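You operate a simulated robot arm through the tools that you are given. There is no shell and no other tool. Be economical: measure what you need, move in short steps, check, and stop when the job is done.

You run a simulated robot arm. Do the job below in one go: nothing can be reset, and whatever is moved stays where it is left.

JOB
Glue the rubber foot on the bracket plate.
Fine: brush glue over the plate's top, set the foot on its middle; brush back, glue tin shut.

It is judged by the outcome, as a careful person would: the job done as asked, and still so three seconds after it is handed in. It fails if anything else is knocked over, pushed out of place, dropped, spilled or broken.

ROBOT AND FRAMES
A 6-joint arm with a two-finger parallel gripper, fixed in place. Base frame: the origin is at the foot of the arm, x ahead of it, y to its left, z up; the work surface is at about z = 75. Readings come in cm, degrees, newtons and seconds.
With the tool pointing down near the work surface it reaches from about 34 to 82 cm from the base axis. Its first joint turns from -166.0 to 166.0 degrees. Payload 3.91 kg.
Tool frame: the origin (TCP) lies between the finger pads and is the grasp point; the fingertips stand 3 cm ahead of it; z points along the fingers, y is the line along which they close. The gripper opens to 11 cm. The fingers are 2 cm wide and 1 cm thick; the gripper's body (4.8 by 11.2 cm) begins 5.5 cm behind the TCP.
Orientation is told as [roll, pitch, yaw] about the base's x, y, z axes, in that order, counted from this pose: with the fingers straight down and closing along the base's y, the tool's x points along the base's -x, its y along +y and its z along -z.

CONTROLS
- The arm moves only by the tool servo_tool. Its argument "steps" is a list of rows, each an object of numbers (a shift or turn left out is 0, a gripper value left out holds the last): "x", "y", "z": the shift along the tool's x, y, z in cm; "rx", "ry", "rz": the turn, a rotation vector about the tool's x, y, z in degrees; "gripper": the closure in counts, from 0 (fully open) to 255 (shut). In form: [{"x": .., "y": .., "z": .., "rx": .., "ry": .., "rz": .., "gripper": ..}, ...]. A call has 1 to 8 rows; each row shifts and turns the commanded pose from where the row before left it, along the tool's axes as they then stand. A row lasts 0.2 s, in which the tool goes at most 5 cm and 8.6 degrees; a call with a longer step from one row to the next is refused whole, and so is a gripper value outside its range. Where a pose cannot be reached the arm comes as near as it can. A force on the tool above 90 N (or 10 N above the force at the start of the call, whichever is more), or a blocked arm, ends the call early, and 0.2 s more pass. The fingers move at their own pace (about 4.5 cm/s each) and stop on an object; they squeeze with about 34 N. The grip force told is the motor's: it shows also when the fingers shut on nothing. Time passes only in rows, and 0.2 s behind the last, so rows that do not move let the fingers close. The reply holds the time, the measured pose of the TCP, the force on the tool along the base axes, the opening and the grip force, in the units named above and with some noise.
- Cameras (640 x 400 px; columns grow to the right, rows downward): "scene" is fixed at [40.07, 50, 150.98]; the picture's right is [0.23, 0.97, 0.00], its down [0.81, -0.19, -0.55] and it looks along [-0.53, 0.13, -0.84] (base axes); focal length 232 px, centre (320, 200). "wrist" rides on the gripper at [-3.6, 0, -5.7] in the tool frame; the picture's right is [0.00, -1.00, 0.00], its down [0.97, 0.00, -0.24] and it looks along [0.24, 0.00, 0.97] (tool axes); focal length 218 px, centre (320, 200). There is no depth. A picture from a camera that has moved, and an enlarged one, comes with that camera's place and axes in the base frame and with its lens.
- snapshot(camera): a new picture of that camera. The clock stands still meanwhile.
- lift_body(by): slides the trunk up (or, below 0, down) by that many cm; the arm rides with it, the base frame stays. It gives what a move gives, with no picture.
- zoom(camera, box): a new picture of the part [left, top, right, bottom] of that camera's present view, enlarged. The clock stands still meanwhile.
- close_job(): hands the job in; it is judged then, once.

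Go step by step. Nothing tells you positions but the pictures and the camera data: compare them with the known pose of the tool, close in by small moves and look again before you grip or let go. The budget is 120 turns and 68 pictures, counting those below and the enlarged ones. Unless the task says otherwise, let go and move clear before handing in, and close with one line.

The tools are called after "Request:" as a command line: name --argument value ..., lists and objects as JSON in quotes. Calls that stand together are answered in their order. servo_tool: Moves the arm, as the interface text tells. Its arguments: {"type":"object","properties":{"steps":{"type":"array"}},"required":["steps"]} The other tools are called the same way: lift_body (by) slides the trunk up or down; snapshot (camera) takes a picture; zoom (camera, box) takes an enlarged picture of a part of a camera's view; close_job () hands the job in.

At the start:

```text
time_s: 0.0
ee_pos: [1.53, 53.38, 119.38]
tcp_rot: [0.0, 0.1, 0.1]
ft_force: [-0.8, 0.8, 0.1]
opening: 11.0
grasp_force: 0.0
trunk travel left (down, up): [-52.5, 8.5]
```

scene: 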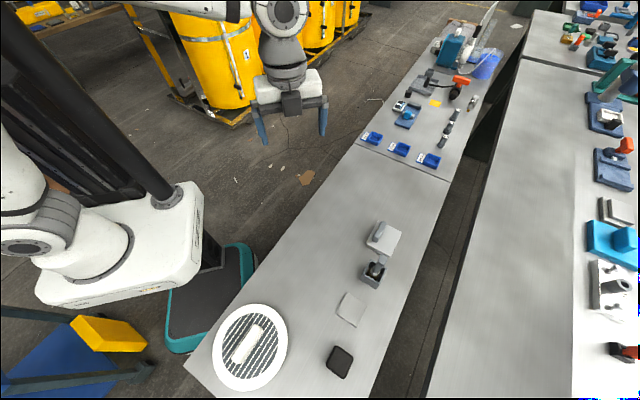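
wrist: 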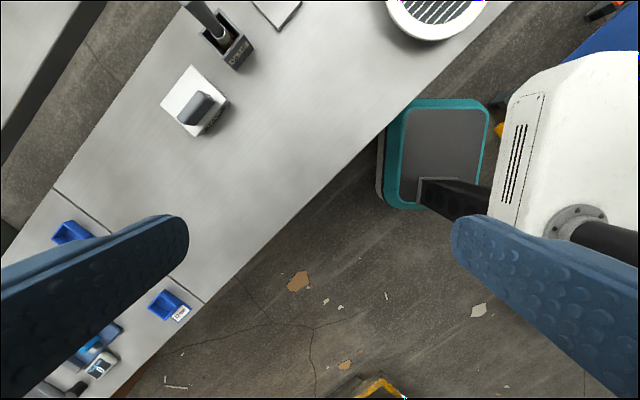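

I see a bench with a white block with a grey part, a dark holder (brush), a light plate, a black square and a round vent. I'll zoom in to tell them apart.

Request:
zoom --camera "scene" --box '[300, 200, 460, 300]'

Request:
zoom --camera "scene" --box '[200, 280, 392, 400]'

Request:
zoom --camera "wrist" --box '[120, 0, 312, 150]'

Request:
zoom --camera "scene" --box '[350, 50, 510, 180]'

```text
4.00 times, centred on (380, 250) of scene
camera zoom: at [40.07, 50.0, 150.98], right [0.23, 0.97, 0.0], down [0.81, -0.19, -0.55], along [-0.53, 0.13, -0.84], focal length 927 px, centre (80, 0)
```

zoom: 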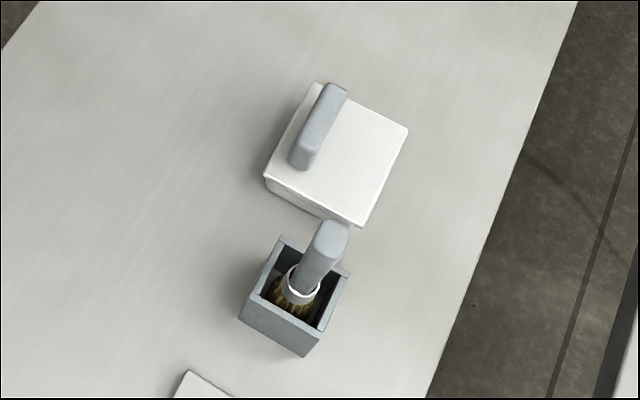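

```text
3.33 times, centred on (296, 340) of scene
camera zoom: at [40.07, 50.0, 150.98], right [0.23, 0.97, 0.0], down [0.81, -0.19, -0.55], along [-0.53, 0.13, -0.84], focal length 772 px, centre (400, -267)
```

zoom: 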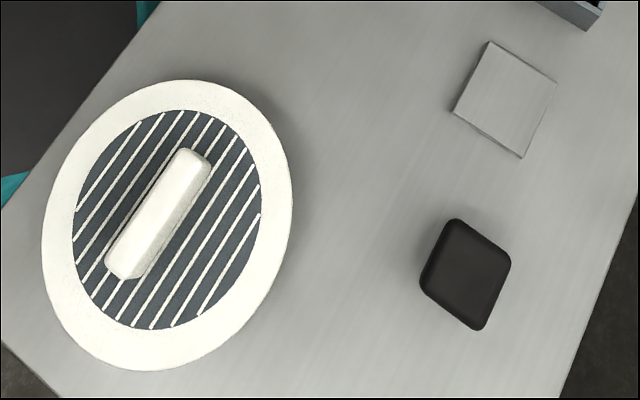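

```text
2.67 times, centred on (216, 75) of wrist
camera zoom: at [4.98, 53.46, 124.99], right [0.0, -1.0, 0.0], down [-0.97, 0.0, 0.24], along [-0.24, 0.0, -0.97], focal length 582 px, centre (597, 533)
```

zoom: 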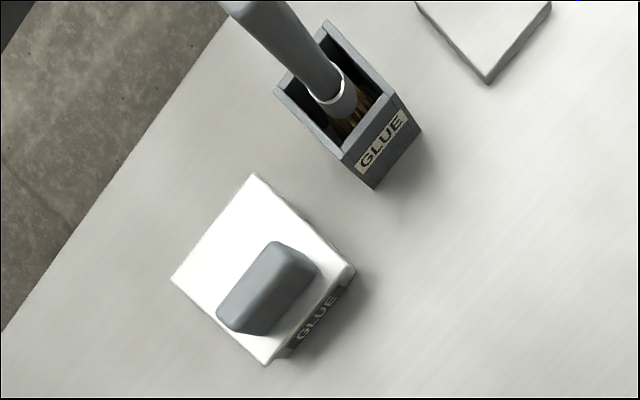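

```text
3.08 times, centred on (430, 115) of scene
camera zoom: at [40.07, 50.0, 150.98], right [0.23, 0.97, 0.0], down [0.81, -0.19, -0.55], along [-0.53, 0.13, -0.84], focal length 713 px, centre (-18, 462)
```

zoom: 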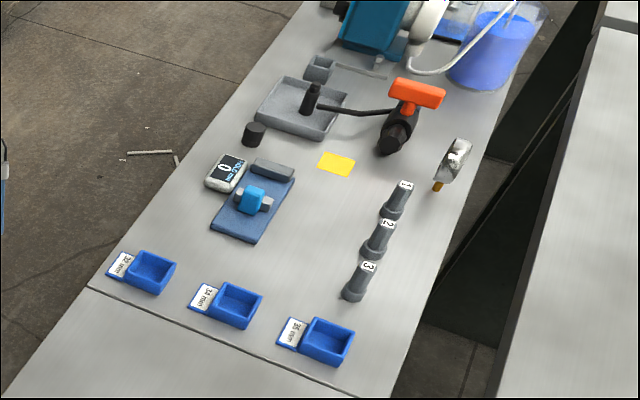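

The brush stands in a dark box marked GLUE, and the white block has a bar handle and is also marked GLUE. The plate is near (32,62), the black foot near (43,55). I'll move the wrist camera closer.

Request:
servo_tool --steps '[{"x": -3.5, "y": 1.7, "z": 2.5}, {"x": -3.5, "y": 1.7, "z": 2.5}, {"x": -3.5, "y": 1.7, "z": 2.5}, {"x": -3.5, "y": 1.7, "z": 2.5}, {"x": -3.5, "y": 1.7, "z": 2.5}, {"x": -3.5, "y": 1.7, "z": 2.5}]'

Request:
snapshot --camera "wrist"

```text
time_s: 1.4
ee_pos: [22.51, 63.47, 104.36]
tcp_rot: [-0.1, 0.1, 0.0]
ft_force: [0.3, -0.3, 0.0]
opening: 11.0
grasp_force: 0.1
trunk travel left (down, up): [-52.5, 8.5]
```

```text
61 pictures are left
camera wrist: at [25.98, 63.63, 109.96], right [0.0, -1.0, 0.0], down [-0.97, 0.0, 0.24], along [-0.24, 0.0, -0.97], focal length 218 px, centre (320, 200)
```

wrist: 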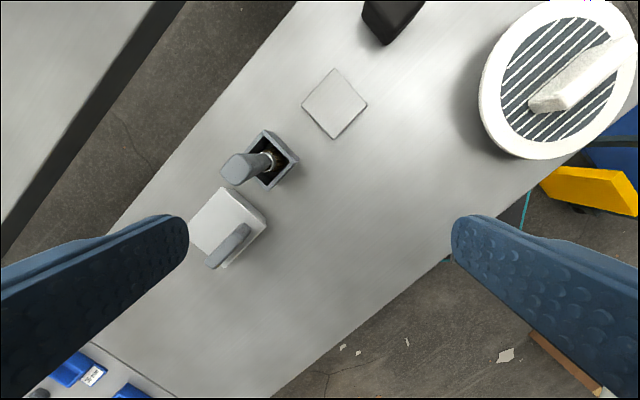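

Request:
zoom --camera "wrist" --box '[180, 110, 308, 280]'

Request:
zoom --camera "wrist" --box '[290, 0, 450, 150]'

```text
2.35 times, centred on (244, 195) of wrist
camera zoom: at [25.98, 63.63, 109.96], right [0.0, -1.0, 0.0], down [-0.97, 0.0, 0.24], along [-0.24, 0.0, -0.97], focal length 514 px, centre (499, 212)
```

zoom: 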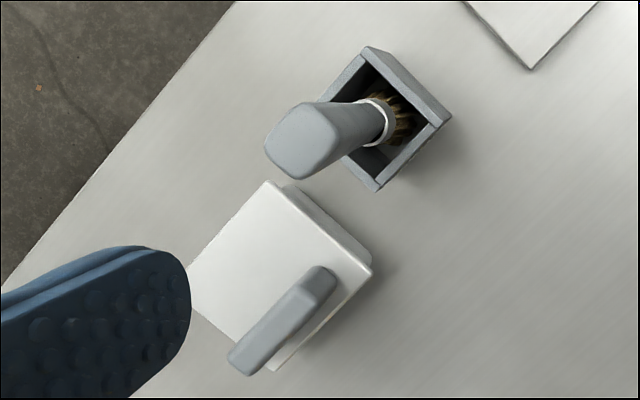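

```text
2.67 times, centred on (370, 75) of wrist
camera zoom: at [25.98, 63.63, 109.96], right [0.0, -1.0, 0.0], down [-0.97, 0.0, 0.24], along [-0.24, 0.0, -0.97], focal length 582 px, centre (187, 533)
```

zoom: 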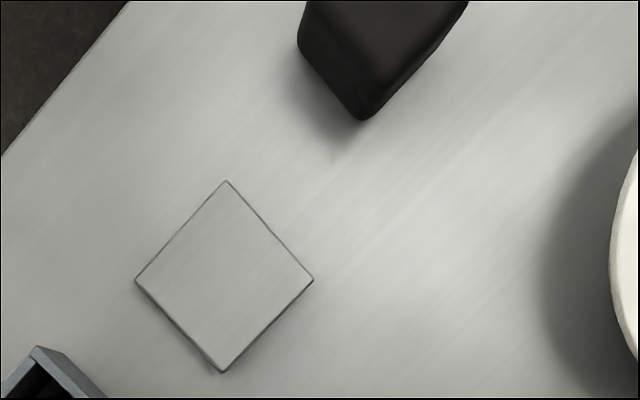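

The tin's lid has a bar close to its front edge, so it may be hinged. I'll look at it from the front, lower and tilted.

Request:
servo_tool --steps '[{"x": 3, "y": -2.5, "z": 2}, {"x": 3, "y": -2.5, "z": 2}, {"x": 3, "y": -2.5, "z": 2}, {"x": 3, "y": -2.5, "z": 2}, {"rx": -8.5}, {"rx": -8.5}, {"rx": -8.5}, {"rx": -8.5}]'

Request:
servo_tool --steps '[{"rx": -8.5}, {"rx": -8.5}]'

Request:
snapshot --camera "wrist"

```text
time_s: 3.2
ee_pos: [11.08, 53.32, 96.03]
tcp_rot: [29.0, -1.3, -0.7]
ft_force: [-0.6, -0.6, -0.4]
opening: 11.0
grasp_force: 0.0
out of reach, approached as far as the arm can: row 8
trunk travel left (down, up): [-52.5, 8.5]
```

```text
time_s: 3.8
ee_pos: [10.49, 53.6, 96.29]
tcp_rot: [50.9, 0.1, 0.0]
ft_force: [0.3, -0.1, -0.1]
opening: 11.01
grasp_force: 0.1
out of reach, approached as far as the arm can: row 1
trunk travel left (down, up): [-52.5, 8.5]
```

```text
58 pictures are left
camera wrist: at [14.0, 49.23, 99.83], right [0.0, -0.63, -0.78], down [-0.97, -0.19, 0.15], along [-0.24, 0.75, -0.61], focal length 218 px, centre (320, 200)
```

wrist: 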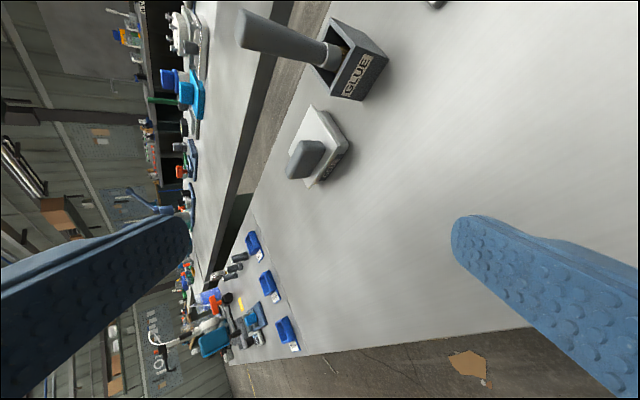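

Request:
zoom --camera "wrist" --box '[270, 90, 370, 200]'

Request:
zoom --camera "wrist" --box '[230, 0, 400, 110]'

```text
3.64 times, centred on (320, 145) of wrist
camera zoom: at [14.0, 49.23, 99.83], right [0.0, -0.63, -0.78], down [-0.97, -0.19, 0.15], along [-0.24, 0.75, -0.61], focal length 794 px, centre (320, 400)
```

zoom: 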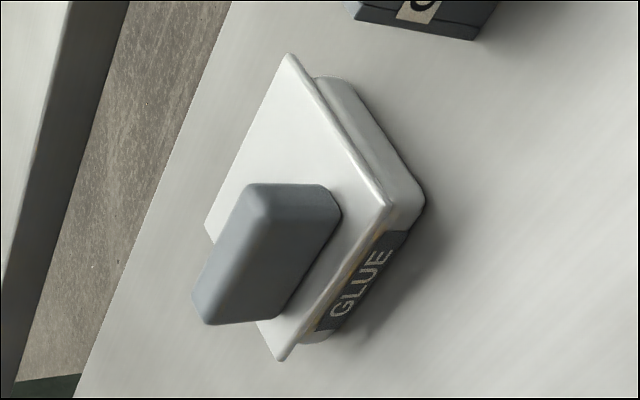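

```text
3.64 times, centred on (315, 55) of wrist
camera zoom: at [14.0, 49.23, 99.83], right [0.0, -0.63, -0.78], down [-0.97, -0.19, 0.15], along [-0.24, 0.75, -0.61], focal length 794 px, centre (338, 727)
```

zoom: 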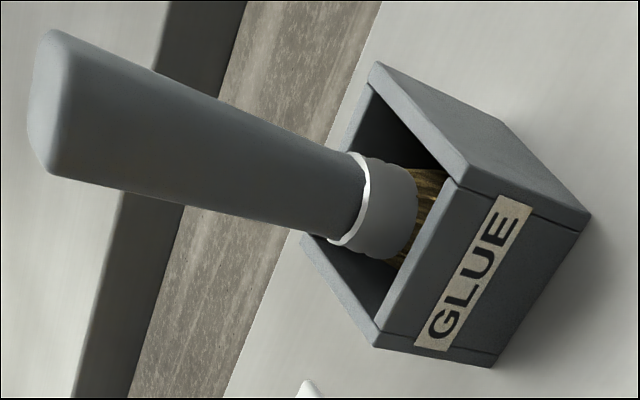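

The tin has an overhanging lid with a bar handle parallel to the labelled front edge. I'll straighten the tool, yaw -45° so the fingers close across the bar, and move over it.

Request:
servo_tool --steps '[{"rx": 8.48}, {"rx": 8.48}, {"rx": 8.48}, {"rx": 8.48}, {"rx": 8.48}, {"rx": 8.48}]'

Request:
servo_tool --steps '[{"rz": 7.5, "y": 3.0}, {"rz": 7.5}, {"rz": 7.5}, {"rz": 7.5}, {"rz": 7.5}, {"rz": 7.5}]'

```text
time_s: 5.2
ee_pos: [9.93, 52.27, 94.45]
tcp_rot: [3.2, 0.4, 0.3]
ft_force: [0.0, -0.9, -1.3]
opening: 10.99
grasp_force: 0.0
out of reach, approached as far as the arm can: row 3, 4, 5
trunk travel left (down, up): [-52.5, 8.5]
```

```text
time_s: 6.6
ee_pos: [9.95, 55.39, 94.51]
tcp_rot: [2.0, 2.5, -44.9]
ft_force: [0.8, 0.0, 0.7]
opening: 11.02
grasp_force: 0.0
trunk travel left (down, up): [-52.5, 8.5]
```

Request:
servo_tool --steps '[{"rx": 2.26, "ry": -2.26}, {"x": 2.5, "y": 3.18, "z": 0.5}, {"x": 2.5, "y": 3.18, "z": 0.5}, {"x": 2.5, "y": 3.18, "z": 0.5}, {"x": 2.5, "y": 3.18, "z": 0.5}, {"x": 2.5, "y": 3.18, "z": 0.5}]'

Request:
snapshot --camera "wrist"

Request:
zoom --camera "scene" --box '[300, 180, 460, 300]'

```text
time_s: 8.0
ee_pos: [12.37, 75.46, 91.88]
tcp_rot: [-0.4, 0.2, -44.9]
ft_force: [-0.4, 0.3, 0.5]
opening: 11.01
grasp_force: 0.1
trunk travel left (down, up): [-52.5, 8.5]
```

```text
55 pictures are left
camera wrist: at [14.9, 73.01, 97.59], right [-0.7, -0.71, 0.01], down [-0.69, 0.68, 0.24], along [-0.18, 0.17, -0.97], focal length 218 px, centre (320, 200)
```

wrist: 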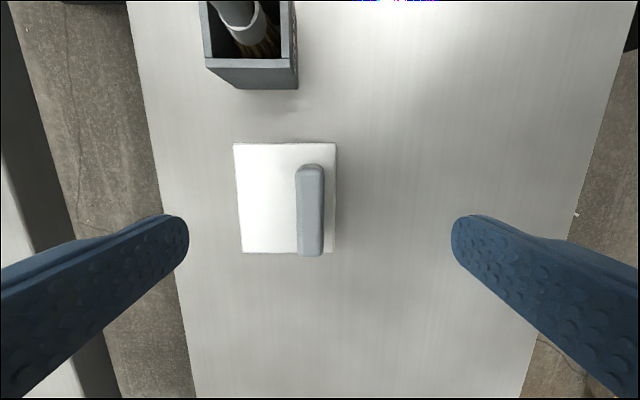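

```text
3.33 times, centred on (380, 240) of scene
camera zoom: at [40.07, 50.0, 150.98], right [0.23, 0.97, 0.0], down [0.81, -0.19, -0.55], along [-0.53, 0.13, -0.84], focal length 772 px, centre (120, 67)
```

zoom: 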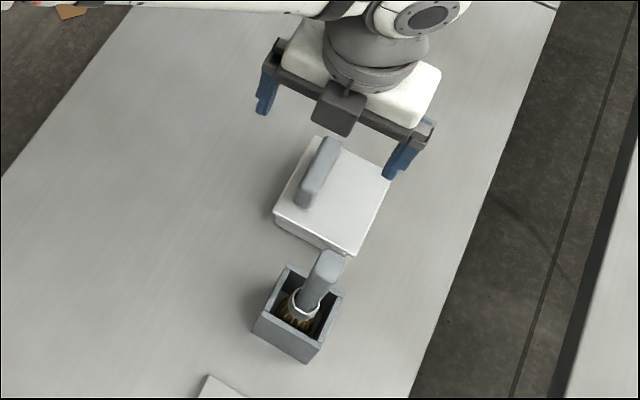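

The bar handle is about centred 1 cm ahead, 0.7 cm to tool y; the lid top is around z 78. I'll lower with open fingers to check the tip height.

Request:
servo_tool --steps '[{"x": 0.6, "y": 0.35, "z": 3}, {"x": 0.6, "y": 0.35, "z": 3}, {"z": 2}]'

Request:
snapshot --camera "wrist"

Request:
zoom --camera "scene" --box '[330, 190, 430, 260]'

```text
time_s: 8.8
ee_pos: [11.96, 76.69, 83.95]
tcp_rot: [-0.3, 0.4, -44.9]
ft_force: [0.1, 0.3, 0.4]
opening: 10.99
grasp_force: 0.0
trunk travel left (down, up): [-52.5, 8.5]
```

```text
53 pictures are left
camera wrist: at [14.43, 74.28, 89.72], right [-0.7, -0.71, 0.0], down [-0.69, 0.68, 0.24], along [-0.18, 0.17, -0.97], focal length 218 px, centre (320, 200)
```

wrist: 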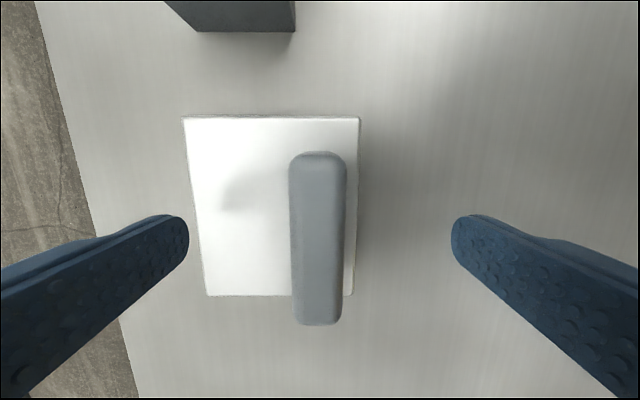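

```text
5.71 times, centred on (380, 225) of scene
camera zoom: at [40.07, 50.0, 150.98], right [0.23, 0.97, 0.0], down [0.81, -0.19, -0.55], along [-0.53, 0.13, -0.84], focal length 1324 px, centre (-23, 57)
```

zoom: 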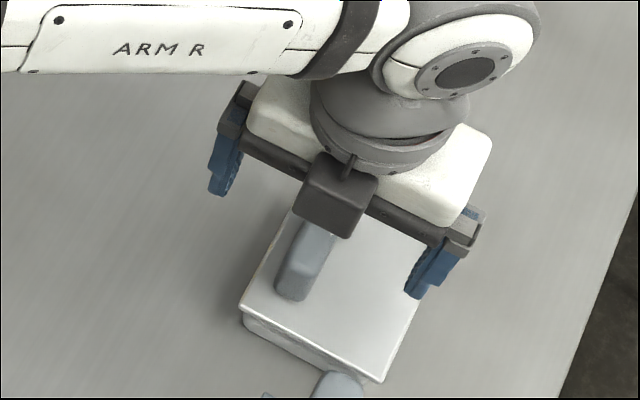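

Scale change between the two pictures puts the lid top at 78.5 and the handle top near 82.3; the fingers are centred. I'll lower 2 cm and close.

Request:
servo_tool --steps '[{"z": 1}, {"z": 1}, {"gripper": 255}, {"gripper": 255}, {"gripper": 255}, {"gripper": 255}, {"gripper": 255}, {"gripper": 255}]'

```text
time_s: 10.6
ee_pos: [12.02, 76.86, 82.05]
tcp_rot: [-0.1, 0.3, -44.9]
ft_force: [4.5, 7.3, -0.2]
opening: 2.08
grasp_force: 36.3
trunk travel left (down, up): [-52.5, 8.5]
```

Gripped at 2.08 cm opening. A small straight lift will show whether the lid is loose.

Request:
servo_tool --steps '[{"y": 0.1, "z": -0.2}, {"z": -0.2}, {"z": -0.2}]'

Request:
zoom --camera "scene" --box '[330, 190, 430, 260]'

```text
time_s: 11.4
ee_pos: [12.05, 76.86, 82.28]
tcp_rot: [-0.6, 0.1, -44.7]
ft_force: [3.5, 7.0, -22.5]
opening: 2.05
grasp_force: 44.9
trunk travel left (down, up): [-52.5, 8.5]
```

```text
5.71 times, centred on (380, 225) of scene
camera zoom: at [40.07, 50.0, 150.98], right [0.23, 0.97, 0.0], down [0.81, -0.19, -0.55], along [-0.53, 0.13, -0.84], focal length 1324 px, centre (-23, 57)
```

zoom: 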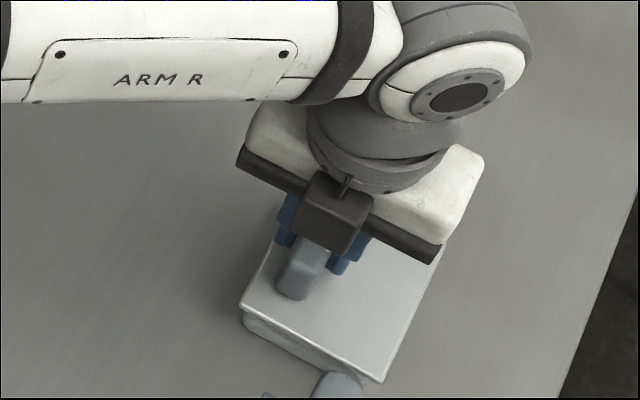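

The lid resists a straight lift (22 N), so it's probably hinged at the far edge. I'll go back down and try a small arc about the back edge.

Request:
servo_tool --steps '[{"z": 0.3}, {"z": 0.3}, {}]'

Request:
servo_tool --steps '[{"y": 0.07, "z": -0.11, "rx": 1}, {"y": 0.07, "z": -0.11, "rx": 1}, {"y": 0.07, "z": -0.11, "rx": 1}, {"y": 0.07, "z": -0.11, "rx": 1}]'

```text
time_s: 12.2
ee_pos: [12.07, 76.94, 82.15]
tcp_rot: [-0.2, 0.2, -44.8]
ft_force: [1.5, -1.4, -3.8]
opening: 2.07
grasp_force: 45.0
trunk travel left (down, up): [-52.5, 8.5]
```

```text
time_s: 13.2
ee_pos: [12.57, 76.47, 82.43]
tcp_rot: [-3.7, 0.6, -44.9]
ft_force: [24.5, 61.2, -5.3]
opening: 2.16
grasp_force: 44.6
out of reach, approached as far as the arm can: row 1, 3
trunk travel left (down, up): [-52.5, 8.5]
```

The reach limit pulled the tool inward there. I'll undo that motion at once.

Request:
servo_tool --steps '[{"y": -0.14, "z": 0.22, "rx": -2}, {"y": -0.14, "z": 0.22, "rx": -2}, {}]'

Request:
zoom --camera "scene" --box '[330, 190, 430, 260]'

```text
time_s: 14.0
ee_pos: [12.42, 76.27, 82.31]
tcp_rot: [-0.4, 0.0, -45.0]
ft_force: [28.5, 0.7, 14.0]
opening: 2.07
grasp_force: 45.2
out of reach, approached as far as the arm can: row 2
trunk travel left (down, up): [-52.5, 8.5]
```

```text
5.71 times, centred on (380, 225) of scene
camera zoom: at [40.07, 50.0, 150.98], right [0.23, 0.97, 0.0], down [0.81, -0.19, -0.55], along [-0.53, 0.13, -0.84], focal length 1324 px, centre (-23, 57)
```

zoom: 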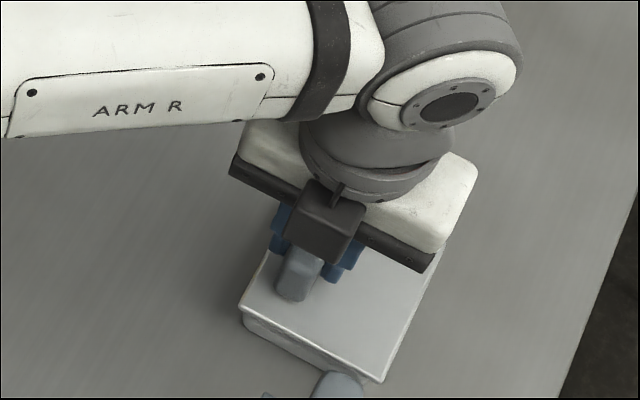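

The tin did not budge, but the arm is at its reach limit here. I'll open, rise, and try whether a lower trunk gives more reach.

Request:
servo_tool --steps '[{"gripper": 150}, {"gripper": 100}, {"gripper": 60}, {"gripper": 60}]'

Request:
servo_tool --steps '[{"z": -4}, {"z": -5}, {"z": -5}, {"z": -5}, {"z": -5}]'

Request:
lift_body --by -20

Request:
snapshot --camera "scene"

```text
time_s: 15.0
ee_pos: [12.02, 76.5, 82.29]
tcp_rot: [-0.3, 0.2, -44.8]
ft_force: [-1.2, 0.5, -0.3]
opening: 8.43
grasp_force: 0.1
trunk travel left (down, up): [-52.5, 8.5]
```

```text
time_s: 16.2
ee_pos: [12.08, 75.17, 105.93]
tcp_rot: [-0.3, 0.2, -44.7]
ft_force: [0.1, 0.4, 0.2]
opening: 8.42
grasp_force: 0.1
out of reach, approached as far as the arm can: row 1, 4, 5
trunk travel left (down, up): [-52.5, 8.5]
```

```text
time_s: 18.4
ee_pos: [11.97, 75.16, 85.84]
tcp_rot: [-0.3, 0.3, -44.8]
ft_force: [0.3, 0.3, 0.3]
opening: 8.42
grasp_force: 0.0
trunk travel left (down, up): [-32.5, 28.5]
```

```text
49 pictures are left
```

scene: 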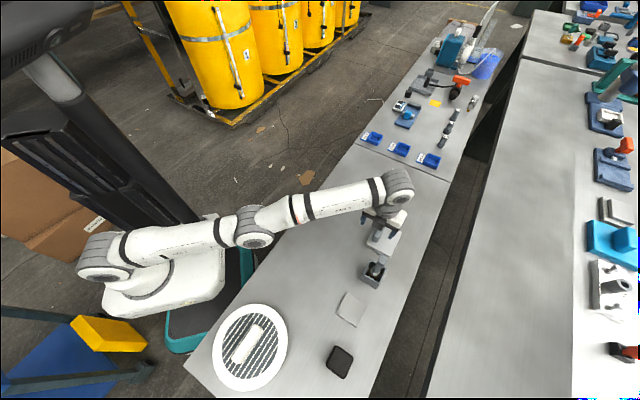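

Reach isn't improved by lowering, so I'll restore the trunk. New plan: hold the bar by its two ends with the tool tilted outward, so the tool can pitch along with a hinged lid. I'll back off and reorient.

Request:
lift_body --by 20

Request:
servo_tool --steps '[{"x": -0.18, "y": -3, "z": 1.5, "gripper": 0}, {"x": -0.18, "y": -3, "z": 1.5}, {"x": -0.18, "y": -3, "z": 1.5}, {"x": -0.18, "y": -3, "z": 1.5}, {"rz": -8.2}, {"rz": -8.2}, {"rz": -8.2}, {"rz": -8.2}]'

Request:
servo_tool --steps '[{"rz": -8.2}, {"rz": -8.2}, {"rz": -8.2}, {"rz": -8.2}, {"rz": -8.2}, {"rz": -8.2}, {"rz": -8}]'

Request:
servo_tool --steps '[{"ry": -8.5}, {"ry": -8.5}, {"ry": -8.5}, {"ry": -8.5}, {"ry": -8.5}, {"ry": -8.5}, {"ry": -8.5}, {"ry": -8.5}]'

```text
time_s: 20.5
ee_pos: [12.14, 75.33, 105.78]
tcp_rot: [-0.4, 0.2, -44.8]
ft_force: [0.0, 0.2, 0.4]
opening: 8.41
grasp_force: 0.1
trunk travel left (down, up): [-52.5, 8.5]
```

```text
time_s: 22.3
ee_pos: [4.15, 66.03, 99.93]
tcp_rot: [-0.1, 0.4, -11.9]
ft_force: [-0.7, 0.4, -0.5]
opening: 10.99
grasp_force: 0.1
out of reach, approached as far as the arm can: row 1
trunk travel left (down, up): [-52.5, 8.5]
```

```text
time_s: 23.9
ee_pos: [4.09, 66.16, 99.87]
tcp_rot: [0.2, 0.3, 45.3]
ft_force: [0.5, -1.0, -0.4]
opening: 10.99
grasp_force: 0.1
trunk travel left (down, up): [-52.5, 8.5]
```

```text
time_s: 25.7
ee_pos: [4.1, 66.26, 99.86]
tcp_rot: [0.8, -67.9, 44.4]
ft_force: [0.0, -0.7, 0.4]
opening: 10.99
grasp_force: 0.0
trunk travel left (down, up): [-52.5, 8.5]
```

Request:
servo_tool --steps '[{"x": 3.2, "y": 0.42, "z": 2.82}, {"x": 3.2, "y": 0.42, "z": 2.82}, {"x": 3.2, "y": 0.42, "z": 2.82}, {"x": 3.2, "y": 0.42, "z": 2.82}]'

Request:
snapshot --camera "wrist"

```text
time_s: 26.7
ee_pos: [6.73, 71.28, 83.64]
tcp_rot: [0.8, -67.7, 44.3]
ft_force: [-0.3, -0.1, 0.5]
opening: 11.01
grasp_force: 0.0
trunk travel left (down, up): [-52.5, 8.5]
```

```text
48 pictures are left
camera wrist: at [4.01, 68.66, 89.23], right [0.71, -0.7, -0.01], down [-0.42, -0.42, -0.81], along [0.57, 0.57, -0.59], focal length 218 px, centre (320, 200)
```

wrist: 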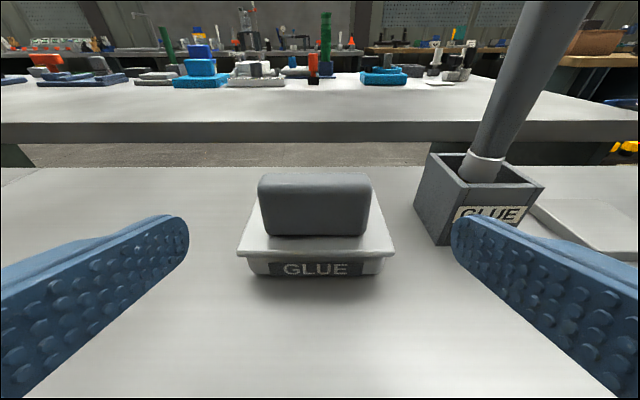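

A clear view: the tin, with its bar centred slightly left, fingers pass between it and the brush box. I'll advance 7 cm and close on the bar's ends.

Request:
servo_tool --steps '[{"y": 0.45, "z": 2}, {"z": 2.5}, {"z": 2.5}, {}]'

Request:
servo_tool --steps '[{"gripper": 120}, {"gripper": 120}, {"gripper": 120}, {"gripper": 120}]'

Request:
snapshot --camera "wrist"

```text
time_s: 27.7
ee_pos: [11.0, 76.31, 81.08]
tcp_rot: [0.8, -67.5, 44.6]
ft_force: [0.3, 0.3, -0.2]
opening: 11.0
grasp_force: 0.0
trunk travel left (down, up): [-52.5, 8.5]
```

```text
time_s: 28.7
ee_pos: [11.1, 76.09, 81.12]
tcp_rot: [0.6, -67.7, 44.5]
ft_force: [7.3, -8.9, -0.6]
opening: 6.99
grasp_force: 45.0
trunk travel left (down, up): [-52.5, 8.5]
```

```text
47 pictures are left
camera wrist: at [8.31, 73.47, 86.6], right [0.71, -0.71, 0.0], down [-0.42, -0.42, -0.81], along [0.57, 0.57, -0.59], focal length 218 px, centre (320, 200)
```

wrist: 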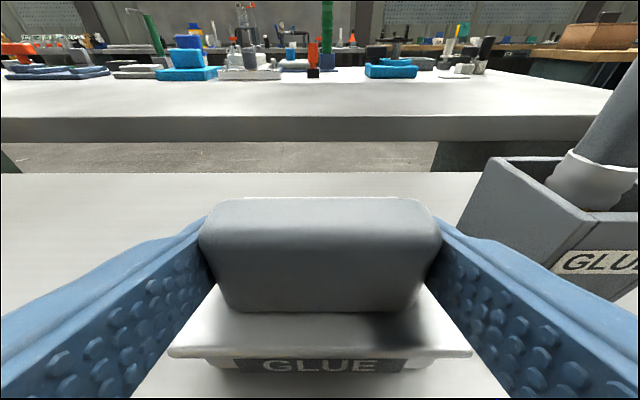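

Gripped the bar by its ends (7.0 cm). Now a 4° arc about the presumed back hinge, watching the force.

Request:
servo_tool --steps '[{"y": -0.2}, {"x": -0.14, "ry": 1}, {"x": -0.14, "ry": 1}, {"x": -0.14, "ry": 1}, {"x": -0.14, "ry": 1}]'

Request:
zoom --camera "wrist" --box '[160, 180, 480, 380]'

```text
time_s: 29.9
ee_pos: [11.34, 76.26, 81.68]
tcp_rot: [0.7, -63.8, 44.6]
ft_force: [-0.6, 0.3, 0.3]
opening: 6.97
grasp_force: 44.9
trunk travel left (down, up): [-52.5, 8.5]
```

```text
2.00 times, centred on (320, 280) of wrist
camera zoom: at [8.76, 73.89, 87.4], right [0.71, -0.7, -0.01], down [-0.46, -0.45, -0.76], along [0.54, 0.55, -0.64], focal length 436 px, centre (320, 40)
```

zoom: 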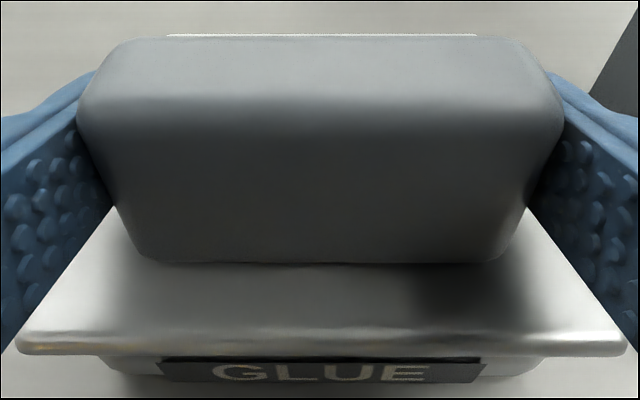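

No force at all: the lid swings on a back hinge. I'll continue the arc.

Request:
servo_tool --steps '[{"x": -0.42, "ry": 3}, {"x": -0.42, "ry": 3}, {"x": -0.42, "ry": 3}, {"x": -0.42, "ry": 3}, {"x": -0.42, "ry": 3}]'

Request:
snapshot --camera "wrist"

Request:
zoom --camera "scene" --box '[320, 180, 440, 280]'

```text
time_s: 31.1
ee_pos: [12.24, 77.07, 83.46]
tcp_rot: [0.4, -48.9, 44.9]
ft_force: [4.6, 8.3, 5.5]
opening: 6.93
grasp_force: 45.2
trunk travel left (down, up): [-52.5, 8.5]
```

```text
45 pictures are left
camera wrist: at [10.73, 75.87, 89.95], right [0.71, -0.7, -0.01], down [-0.58, -0.58, -0.57], along [0.4, 0.41, -0.82], focal length 218 px, centre (320, 200)
```

wrist: 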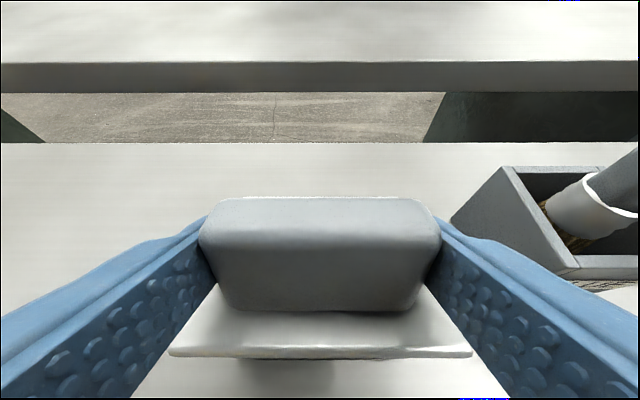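

```text
4.00 times, centred on (380, 230) of scene
camera zoom: at [40.07, 50.0, 150.98], right [0.23, 0.97, 0.0], down [0.81, -0.19, -0.55], along [-0.53, 0.13, -0.84], focal length 927 px, centre (80, 80)
```

zoom: 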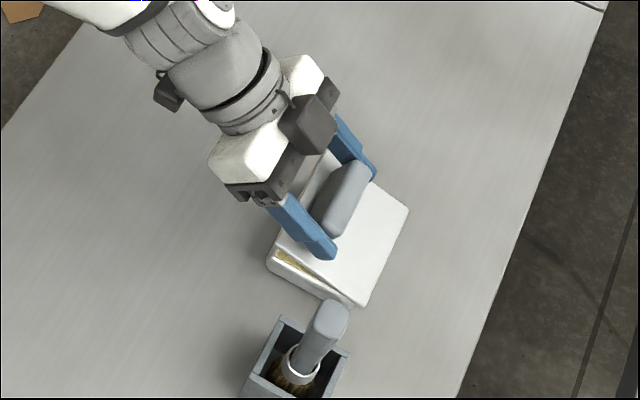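

The lid opens and shows glue inside. I want to know whether the hinge holds by itself, so I'll let go here at a small angle and look.

Request:
servo_tool --steps '[{"gripper": 60}, {"gripper": 40}, {}, {}]'

Request:
snapshot --camera "wrist"

```text
time_s: 32.1
ee_pos: [12.18, 77.13, 83.37]
tcp_rot: [0.4, -48.7, 44.8]
ft_force: [0.2, -0.9, 0.1]
opening: 9.29
grasp_force: 0.0
trunk travel left (down, up): [-52.5, 8.5]
```

```text
43 pictures are left
camera wrist: at [10.69, 75.8, 89.86], right [0.71, -0.7, 0.0], down [-0.58, -0.58, -0.57], along [0.4, 0.41, -0.82], focal length 218 px, centre (320, 200)
```

wrist: 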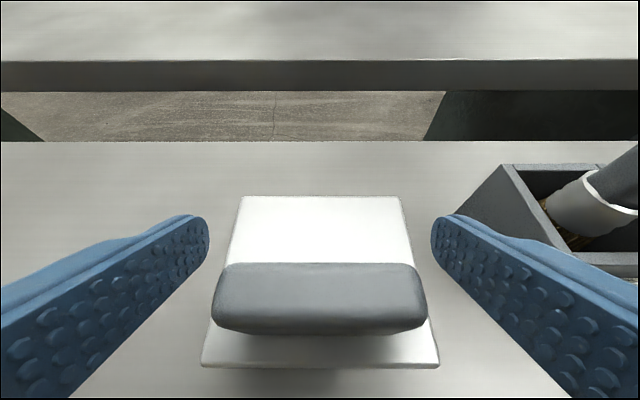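

It falls shut by gravity, so it must be opened past vertical. I'll re-grip higher on the bar with the tool nearly horizontal, giving room for the full swing.

Request:
servo_tool --steps '[{"z": -3, "gripper": 0}, {"z": -3}, {"ry": -7.8}, {"ry": -7.8}, {"ry": -7.8}, {"ry": -7.8}, {"x": 2.6, "y": -0.1, "z": -1.1}, {"x": 2.6, "y": -0.1, "z": -1.1}]'

Request:
snapshot --camera "wrist"

```text
time_s: 33.9
ee_pos: [7.06, 71.69, 82.97]
tcp_rot: [3.2, -80.2, 42.1]
ft_force: [5.4, 0.5, 16.9]
opening: 11.02
grasp_force: 0.2
trunk travel left (down, up): [-52.5, 8.5]
```

```text
42 pictures are left
camera wrist: at [3.5, 68.1, 87.51], right [0.71, -0.7, -0.01], down [-0.29, -0.28, -0.92], along [0.64, 0.65, -0.4], focal length 218 px, centre (320, 200)
```

wrist: 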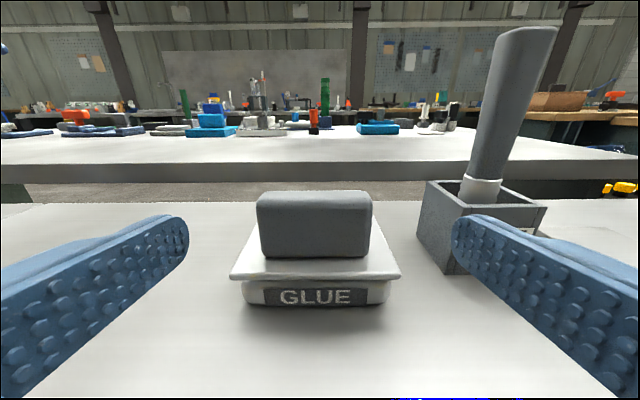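

The wrist touches the table at this tilt (17 N up). I'll rise and use about 71° instead.

Request:
servo_tool --steps '[{"x": -1.5}, {"ry": 8.5}, {"x": 0.7}, {}]'

Request:
snapshot --camera "wrist"

```text
time_s: 34.9
ee_pos: [6.93, 71.58, 83.39]
tcp_rot: [0.8, -71.3, 44.4]
ft_force: [-0.1, 0.3, -0.4]
opening: 11.0
grasp_force: 0.0
trunk travel left (down, up): [-52.5, 8.5]
```

```text
41 pictures are left
camera wrist: at [3.91, 68.63, 88.68], right [0.71, -0.7, 0.0], down [-0.38, -0.38, -0.84], along [0.59, 0.6, -0.54], focal length 218 px, centre (320, 200)
```

wrist: 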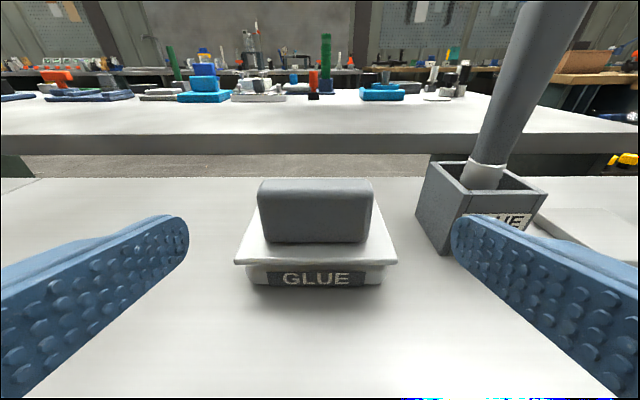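

Request:
servo_tool --steps '[{"x": -0.4, "y": 0.2, "z": 2}, {"z": 2.1}, {"z": 2.1}, {"gripper": 120}, {"gripper": 120}, {"gripper": 120}, {"gripper": 120}]'

Request:
snapshot --camera "wrist"

```text
time_s: 36.5
ee_pos: [11.02, 76.12, 81.81]
tcp_rot: [0.8, -71.4, 44.6]
ft_force: [-1.3, 5.0, -0.4]
opening: 6.96
grasp_force: 44.4
trunk travel left (down, up): [-52.5, 8.5]
```

```text
40 pictures are left
camera wrist: at [7.96, 73.11, 87.06], right [0.71, -0.7, 0.0], down [-0.38, -0.38, -0.84], along [0.59, 0.6, -0.54], focal length 218 px, centre (320, 200)
```

wrist: 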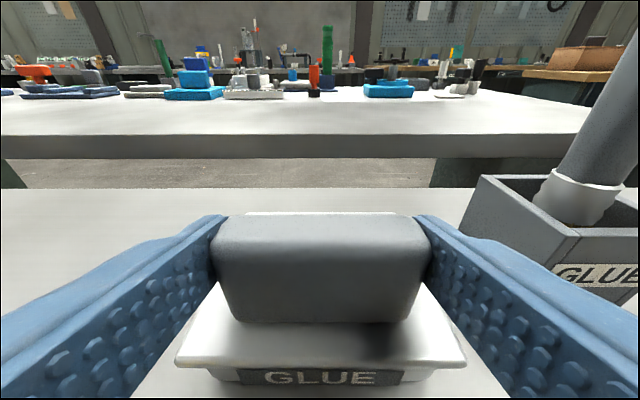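

Good grip high on the bar. Now I swing the lid: first 30° with the tool turning along.

Request:
servo_tool --steps '[{"x": -0.473, "z": 0.079, "ry": 3}, {"x": -0.473, "z": 0.079, "ry": 3}, {"x": -0.473, "z": 0.079, "ry": 3}, {"x": -0.473, "z": 0.079, "ry": 3}, {"x": -0.473, "z": 0.079, "ry": 3}]'

Request:
servo_tool --steps '[{"x": -0.473, "z": 0.079, "ry": 3}, {"x": -0.473, "z": 0.079, "ry": 3}, {"x": -0.473, "z": 0.079, "ry": 3}, {"x": -0.473, "z": 0.079, "ry": 3}, {"x": -0.473, "z": 0.079, "ry": 3}]'

Request:
snapshot --camera "wrist"

```text
time_s: 37.7
ee_pos: [11.98, 76.95, 83.84]
tcp_rot: [0.5, -56.3, 44.9]
ft_force: [-8.7, 2.2, -0.5]
opening: 6.94
grasp_force: 45.0
trunk travel left (down, up): [-52.5, 8.5]
```

```text
time_s: 38.9
ee_pos: [13.12, 78.22, 85.38]
tcp_rot: [0.3, -41.4, 45.0]
ft_force: [-11.4, -1.6, -2.4]
opening: 6.97
grasp_force: 45.4
trunk travel left (down, up): [-52.5, 8.5]
```

```text
39 pictures are left
camera wrist: at [12.33, 77.49, 91.99], right [0.71, -0.7, 0.0], down [-0.63, -0.63, -0.46], along [0.32, 0.33, -0.89], focal length 218 px, centre (320, 200)
```

wrist: 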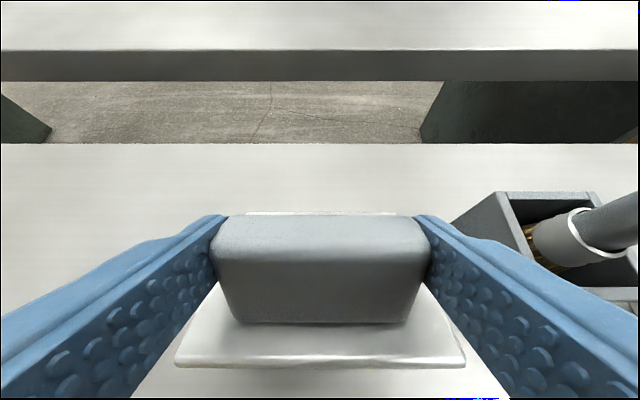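

The lid is up 30° and forces are low. Next the tool keeps its tilt and carries the bar along the arc, letting it pivot between the pads.

Request:
servo_tool --steps '[{"x": -0.67, "z": 0.155, "ry": 0.45}, {"x": -0.67, "z": 0.155, "ry": 0.45}, {"x": -0.64, "z": 0.263, "ry": 0.45}, {"x": -0.64, "z": 0.263, "ry": 0.45}]'

Request:
zoom --camera "scene" --box '[320, 180, 440, 280]'

```text
time_s: 39.9
ee_pos: [14.99, 79.98, 86.35]
tcp_rot: [0.4, -39.6, 45.0]
ft_force: [-10.6, -5.6, -5.7]
opening: 6.96
grasp_force: 44.9
trunk travel left (down, up): [-52.5, 8.5]
```

```text
4.00 times, centred on (380, 230) of scene
camera zoom: at [40.07, 50.0, 150.98], right [0.23, 0.97, 0.0], down [0.81, -0.19, -0.55], along [-0.53, 0.13, -0.84], focal length 927 px, centre (80, 80)
```

zoom: 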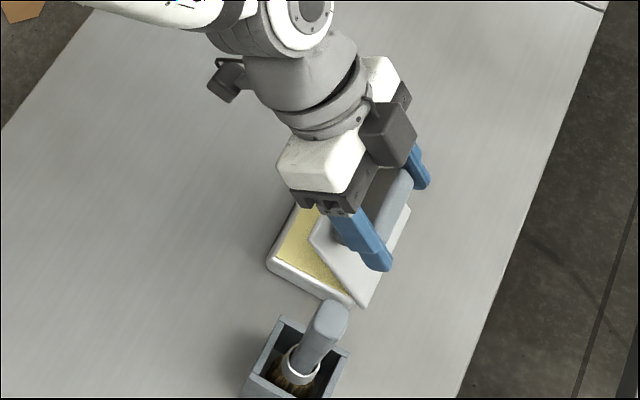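

Working well: the lid is about 50° open and the glue is visible. I continue the arc.

Request:
servo_tool --steps '[{"x": -0.59, "z": 0.36, "ry": 0.45}, {"x": -0.59, "z": 0.36, "ry": 0.45}, {"x": -0.53, "z": 0.45, "ry": 0.45}, {"x": -0.53, "z": 0.45, "ry": 0.45}]'

Request:
zoom --camera "scene" --box '[320, 180, 440, 280]'

```text
time_s: 40.9
ee_pos: [16.86, 82.1, 86.79]
tcp_rot: [0.4, -38.0, 45.0]
ft_force: [-11.0, -8.5, 2.1]
opening: 6.97
grasp_force: 45.2
trunk travel left (down, up): [-52.5, 8.5]
```

```text
4.00 times, centred on (380, 230) of scene
camera zoom: at [40.07, 50.0, 150.98], right [0.23, 0.97, 0.0], down [0.81, -0.19, -0.55], along [-0.53, 0.13, -0.84], focal length 927 px, centre (80, 80)
```

zoom: 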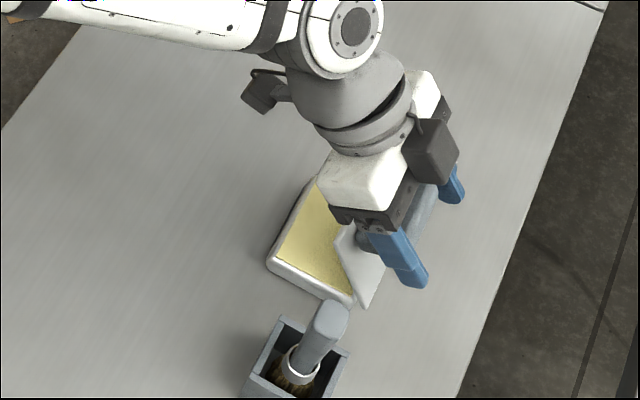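

Request:
servo_tool --steps '[{"x": -0.446, "z": 0.527, "ry": 0.45}, {"x": -0.446, "z": 0.527, "ry": 0.45}, {"x": -0.335, "z": 0.53, "ry": 0.45}, {"x": -0.335, "z": 0.53, "ry": 0.45}]'

Request:
snapshot --camera "wrist"

Request:
zoom --camera "scene" --box '[320, 180, 440, 280]'

```text
time_s: 41.9
ee_pos: [18.66, 83.69, 86.27]
tcp_rot: [0.6, -36.2, 44.9]
ft_force: [-9.7, -4.1, 10.8]
opening: 6.97
grasp_force: 45.3
trunk travel left (down, up): [-52.5, 8.5]
```

```text
36 pictures are left
camera wrist: at [18.33, 83.45, 92.84], right [0.71, -0.7, -0.01], down [-0.65, -0.66, -0.38], along [0.26, 0.27, -0.93], focal length 218 px, centre (320, 200)
```

wrist: 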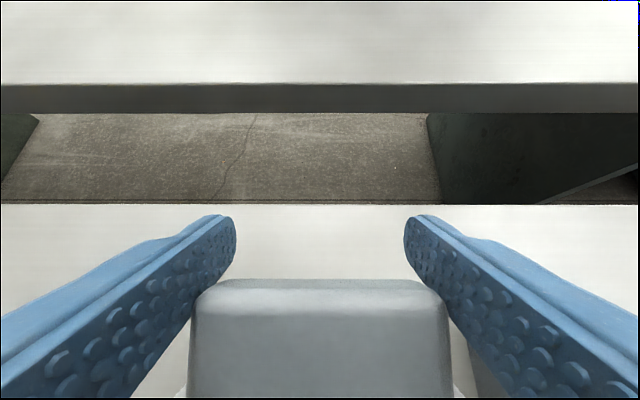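

```text
4.00 times, centred on (380, 230) of scene
camera zoom: at [40.07, 50.0, 150.98], right [0.23, 0.97, 0.0], down [0.81, -0.19, -0.55], along [-0.53, 0.13, -0.84], focal length 927 px, centre (80, 80)
```

zoom: 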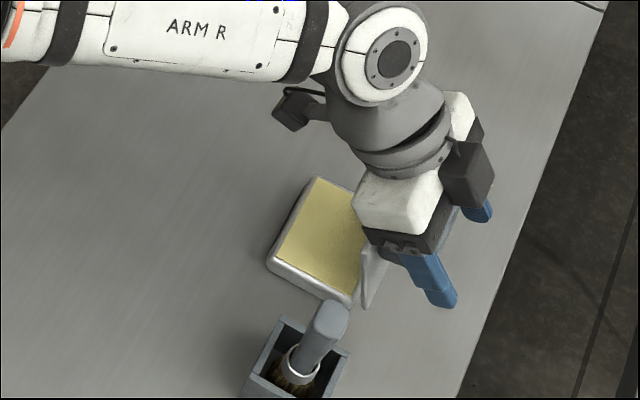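

The lid looks close to vertical. I'll release and see whether it stays or tips open.

Request:
servo_tool --steps '[{"x": -0.1, "z": 0.5}, {"x": -0.1, "z": 0.5}, {"gripper": 80}, {"gripper": 60}, {"gripper": 60}]'

Request:
zoom --camera "scene" --box '[320, 180, 440, 280]'

Request:
snapshot --camera "wrist"

```text
time_s: 43.1
ee_pos: [19.39, 84.31, 85.2]
tcp_rot: [0.2, -36.0, 45.0]
ft_force: [-0.4, 0.2, 0.0]
opening: 8.42
grasp_force: 0.0
trunk travel left (down, up): [-52.5, 8.5]
```

```text
4.00 times, centred on (380, 230) of scene
camera zoom: at [40.07, 50.0, 150.98], right [0.23, 0.97, 0.0], down [0.81, -0.19, -0.55], along [-0.53, 0.13, -0.84], focal length 927 px, centre (80, 80)
```

zoom: 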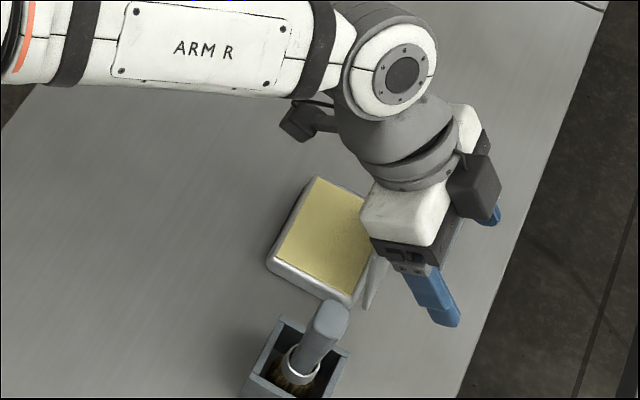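

```text
33 pictures are left
camera wrist: at [18.95, 84.02, 91.92], right [0.71, -0.7, 0.0], down [-0.65, -0.66, -0.38], along [0.26, 0.27, -0.93], focal length 218 px, centre (320, 200)
```

wrist: 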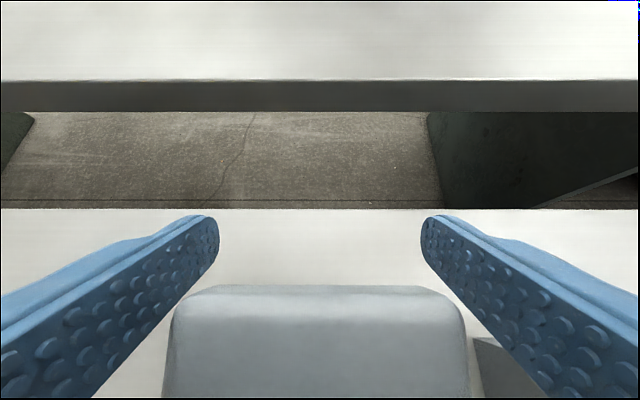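

It stays open on release. I'll back out carefully and confirm.

Request:
servo_tool --steps '[{"gripper": 0}, {"gripper": 0}, {"z": -2}, {"z": -3}, {"z": -4}, {"z": -4}]'

Request:
snapshot --camera "wrist"

```text
time_s: 44.5
ee_pos: [13.81, 78.67, 95.86]
tcp_rot: [0.3, -36.1, 45.0]
ft_force: [0.3, 0.2, 0.3]
opening: 11.0
grasp_force: 0.0
trunk travel left (down, up): [-52.5, 8.5]
```

```text
32 pictures are left
camera wrist: at [13.49, 78.43, 102.57], right [0.71, -0.7, 0.0], down [-0.65, -0.66, -0.38], along [0.26, 0.27, -0.93], focal length 218 px, centre (320, 200)
```

wrist: 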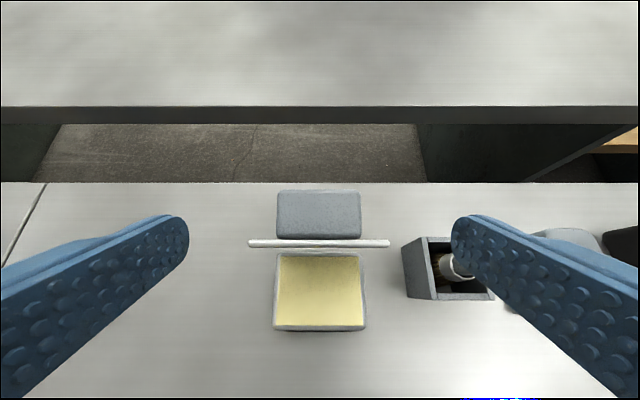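

The lid stands open by itself and the glue bed is exposed. Now the brush: I'll move above it with the tool vertical and look down.

Request:
servo_tool --steps '[{"x": -1.3, "y": -3.25, "z": -1.2}, {"x": -1.3, "y": -3.25, "z": -1.2}, {"x": -1.3, "y": -3.25, "z": -1.2}, {"x": -1.3, "y": -3.25, "z": -1.2}]'

Request:
servo_tool --steps '[{"ry": 7.2}, {"ry": 7.2}, {"ry": 7.2}, {"ry": 7.2}, {"ry": 7.2}, {}]'

Request:
snapshot --camera "wrist"

```text
time_s: 45.5
ee_pos: [24.38, 70.67, 102.68]
tcp_rot: [0.4, -36.0, 45.1]
ft_force: [-0.6, -0.1, 0.0]
opening: 11.01
grasp_force: 0.1
trunk travel left (down, up): [-52.5, 8.5]
```

```text
time_s: 46.9
ee_pos: [24.26, 70.65, 102.59]
tcp_rot: [0.2, 0.0, 45.2]
ft_force: [0.1, -0.3, -0.8]
opening: 11.0
grasp_force: 0.0
trunk travel left (down, up): [-52.5, 8.5]
```

```text
31 pictures are left
camera wrist: at [26.67, 73.26, 108.28], right [0.71, -0.7, -0.01], down [-0.68, -0.69, 0.24], along [-0.17, -0.17, -0.97], focal length 218 px, centre (320, 200)
```

wrist: 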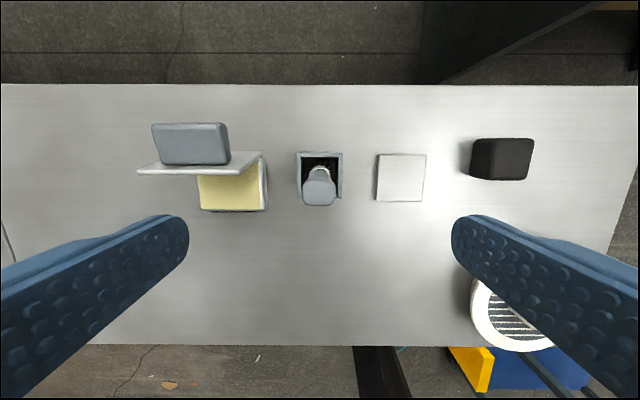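

From above: brush handle at u≈66.8 (v≈-33), plate centre about (32,61.5), foot beyond it. I'll lower over the brush handle and close.

Request:
servo_tool --steps '[{"x": 0.35, "y": 0.2, "z": 3.65}, {"z": 3.65}, {"z": 3.65}, {"z": 3.65}]'

Request:
snapshot --camera "wrist"

```text
time_s: 47.9
ee_pos: [23.76, 70.59, 87.79]
tcp_rot: [0.2, 0.0, 45.2]
ft_force: [0.3, -1.0, 0.3]
opening: 10.97
grasp_force: 0.1
trunk travel left (down, up): [-52.5, 8.5]
```

```text
30 pictures are left
camera wrist: at [26.13, 73.2, 93.49], right [0.71, -0.7, 0.0], down [-0.68, -0.69, 0.24], along [-0.17, -0.17, -0.97], focal length 218 px, centre (320, 200)
```

wrist: 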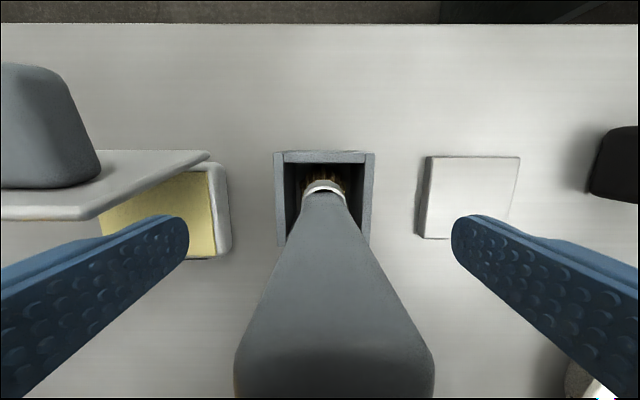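

The brush is 1.1 cm toward the camera side; I'll centre on it and close.

Request:
servo_tool --steps '[{"x": -1.1, "y": -0.15}, {"gripper": 255}, {"gripper": 255}, {"gripper": 255}, {"gripper": 255}, {"gripper": 255}, {"gripper": 255}]'

Request:
servo_tool --steps '[{"z": -0.7}, {"z": -0.8}]'

Request:
snapshot --camera "wrist"

```text
time_s: 49.5
ee_pos: [24.51, 71.23, 87.81]
tcp_rot: [0.3, 0.0, 45.2]
ft_force: [0.1, 0.6, 0.1]
opening: 2.3
grasp_force: 34.5
trunk travel left (down, up): [-52.5, 8.5]
```

```text
time_s: 50.1
ee_pos: [24.6, 71.25, 89.46]
tcp_rot: [0.2, 0.0, 45.2]
ft_force: [-0.8, 1.2, -1.9]
opening: 2.29
grasp_force: 34.4
trunk travel left (down, up): [-52.5, 8.5]
```

```text
29 pictures are left
camera wrist: at [27.07, 73.82, 95.17], right [0.71, -0.7, 0.0], down [-0.68, -0.69, 0.24], along [-0.17, -0.17, -0.97], focal length 218 px, centre (320, 200)
```

wrist: 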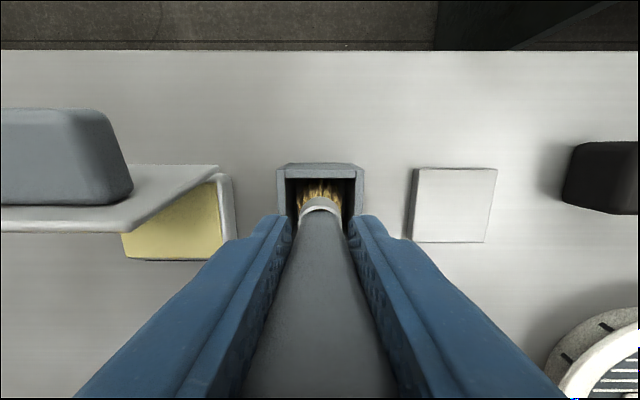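

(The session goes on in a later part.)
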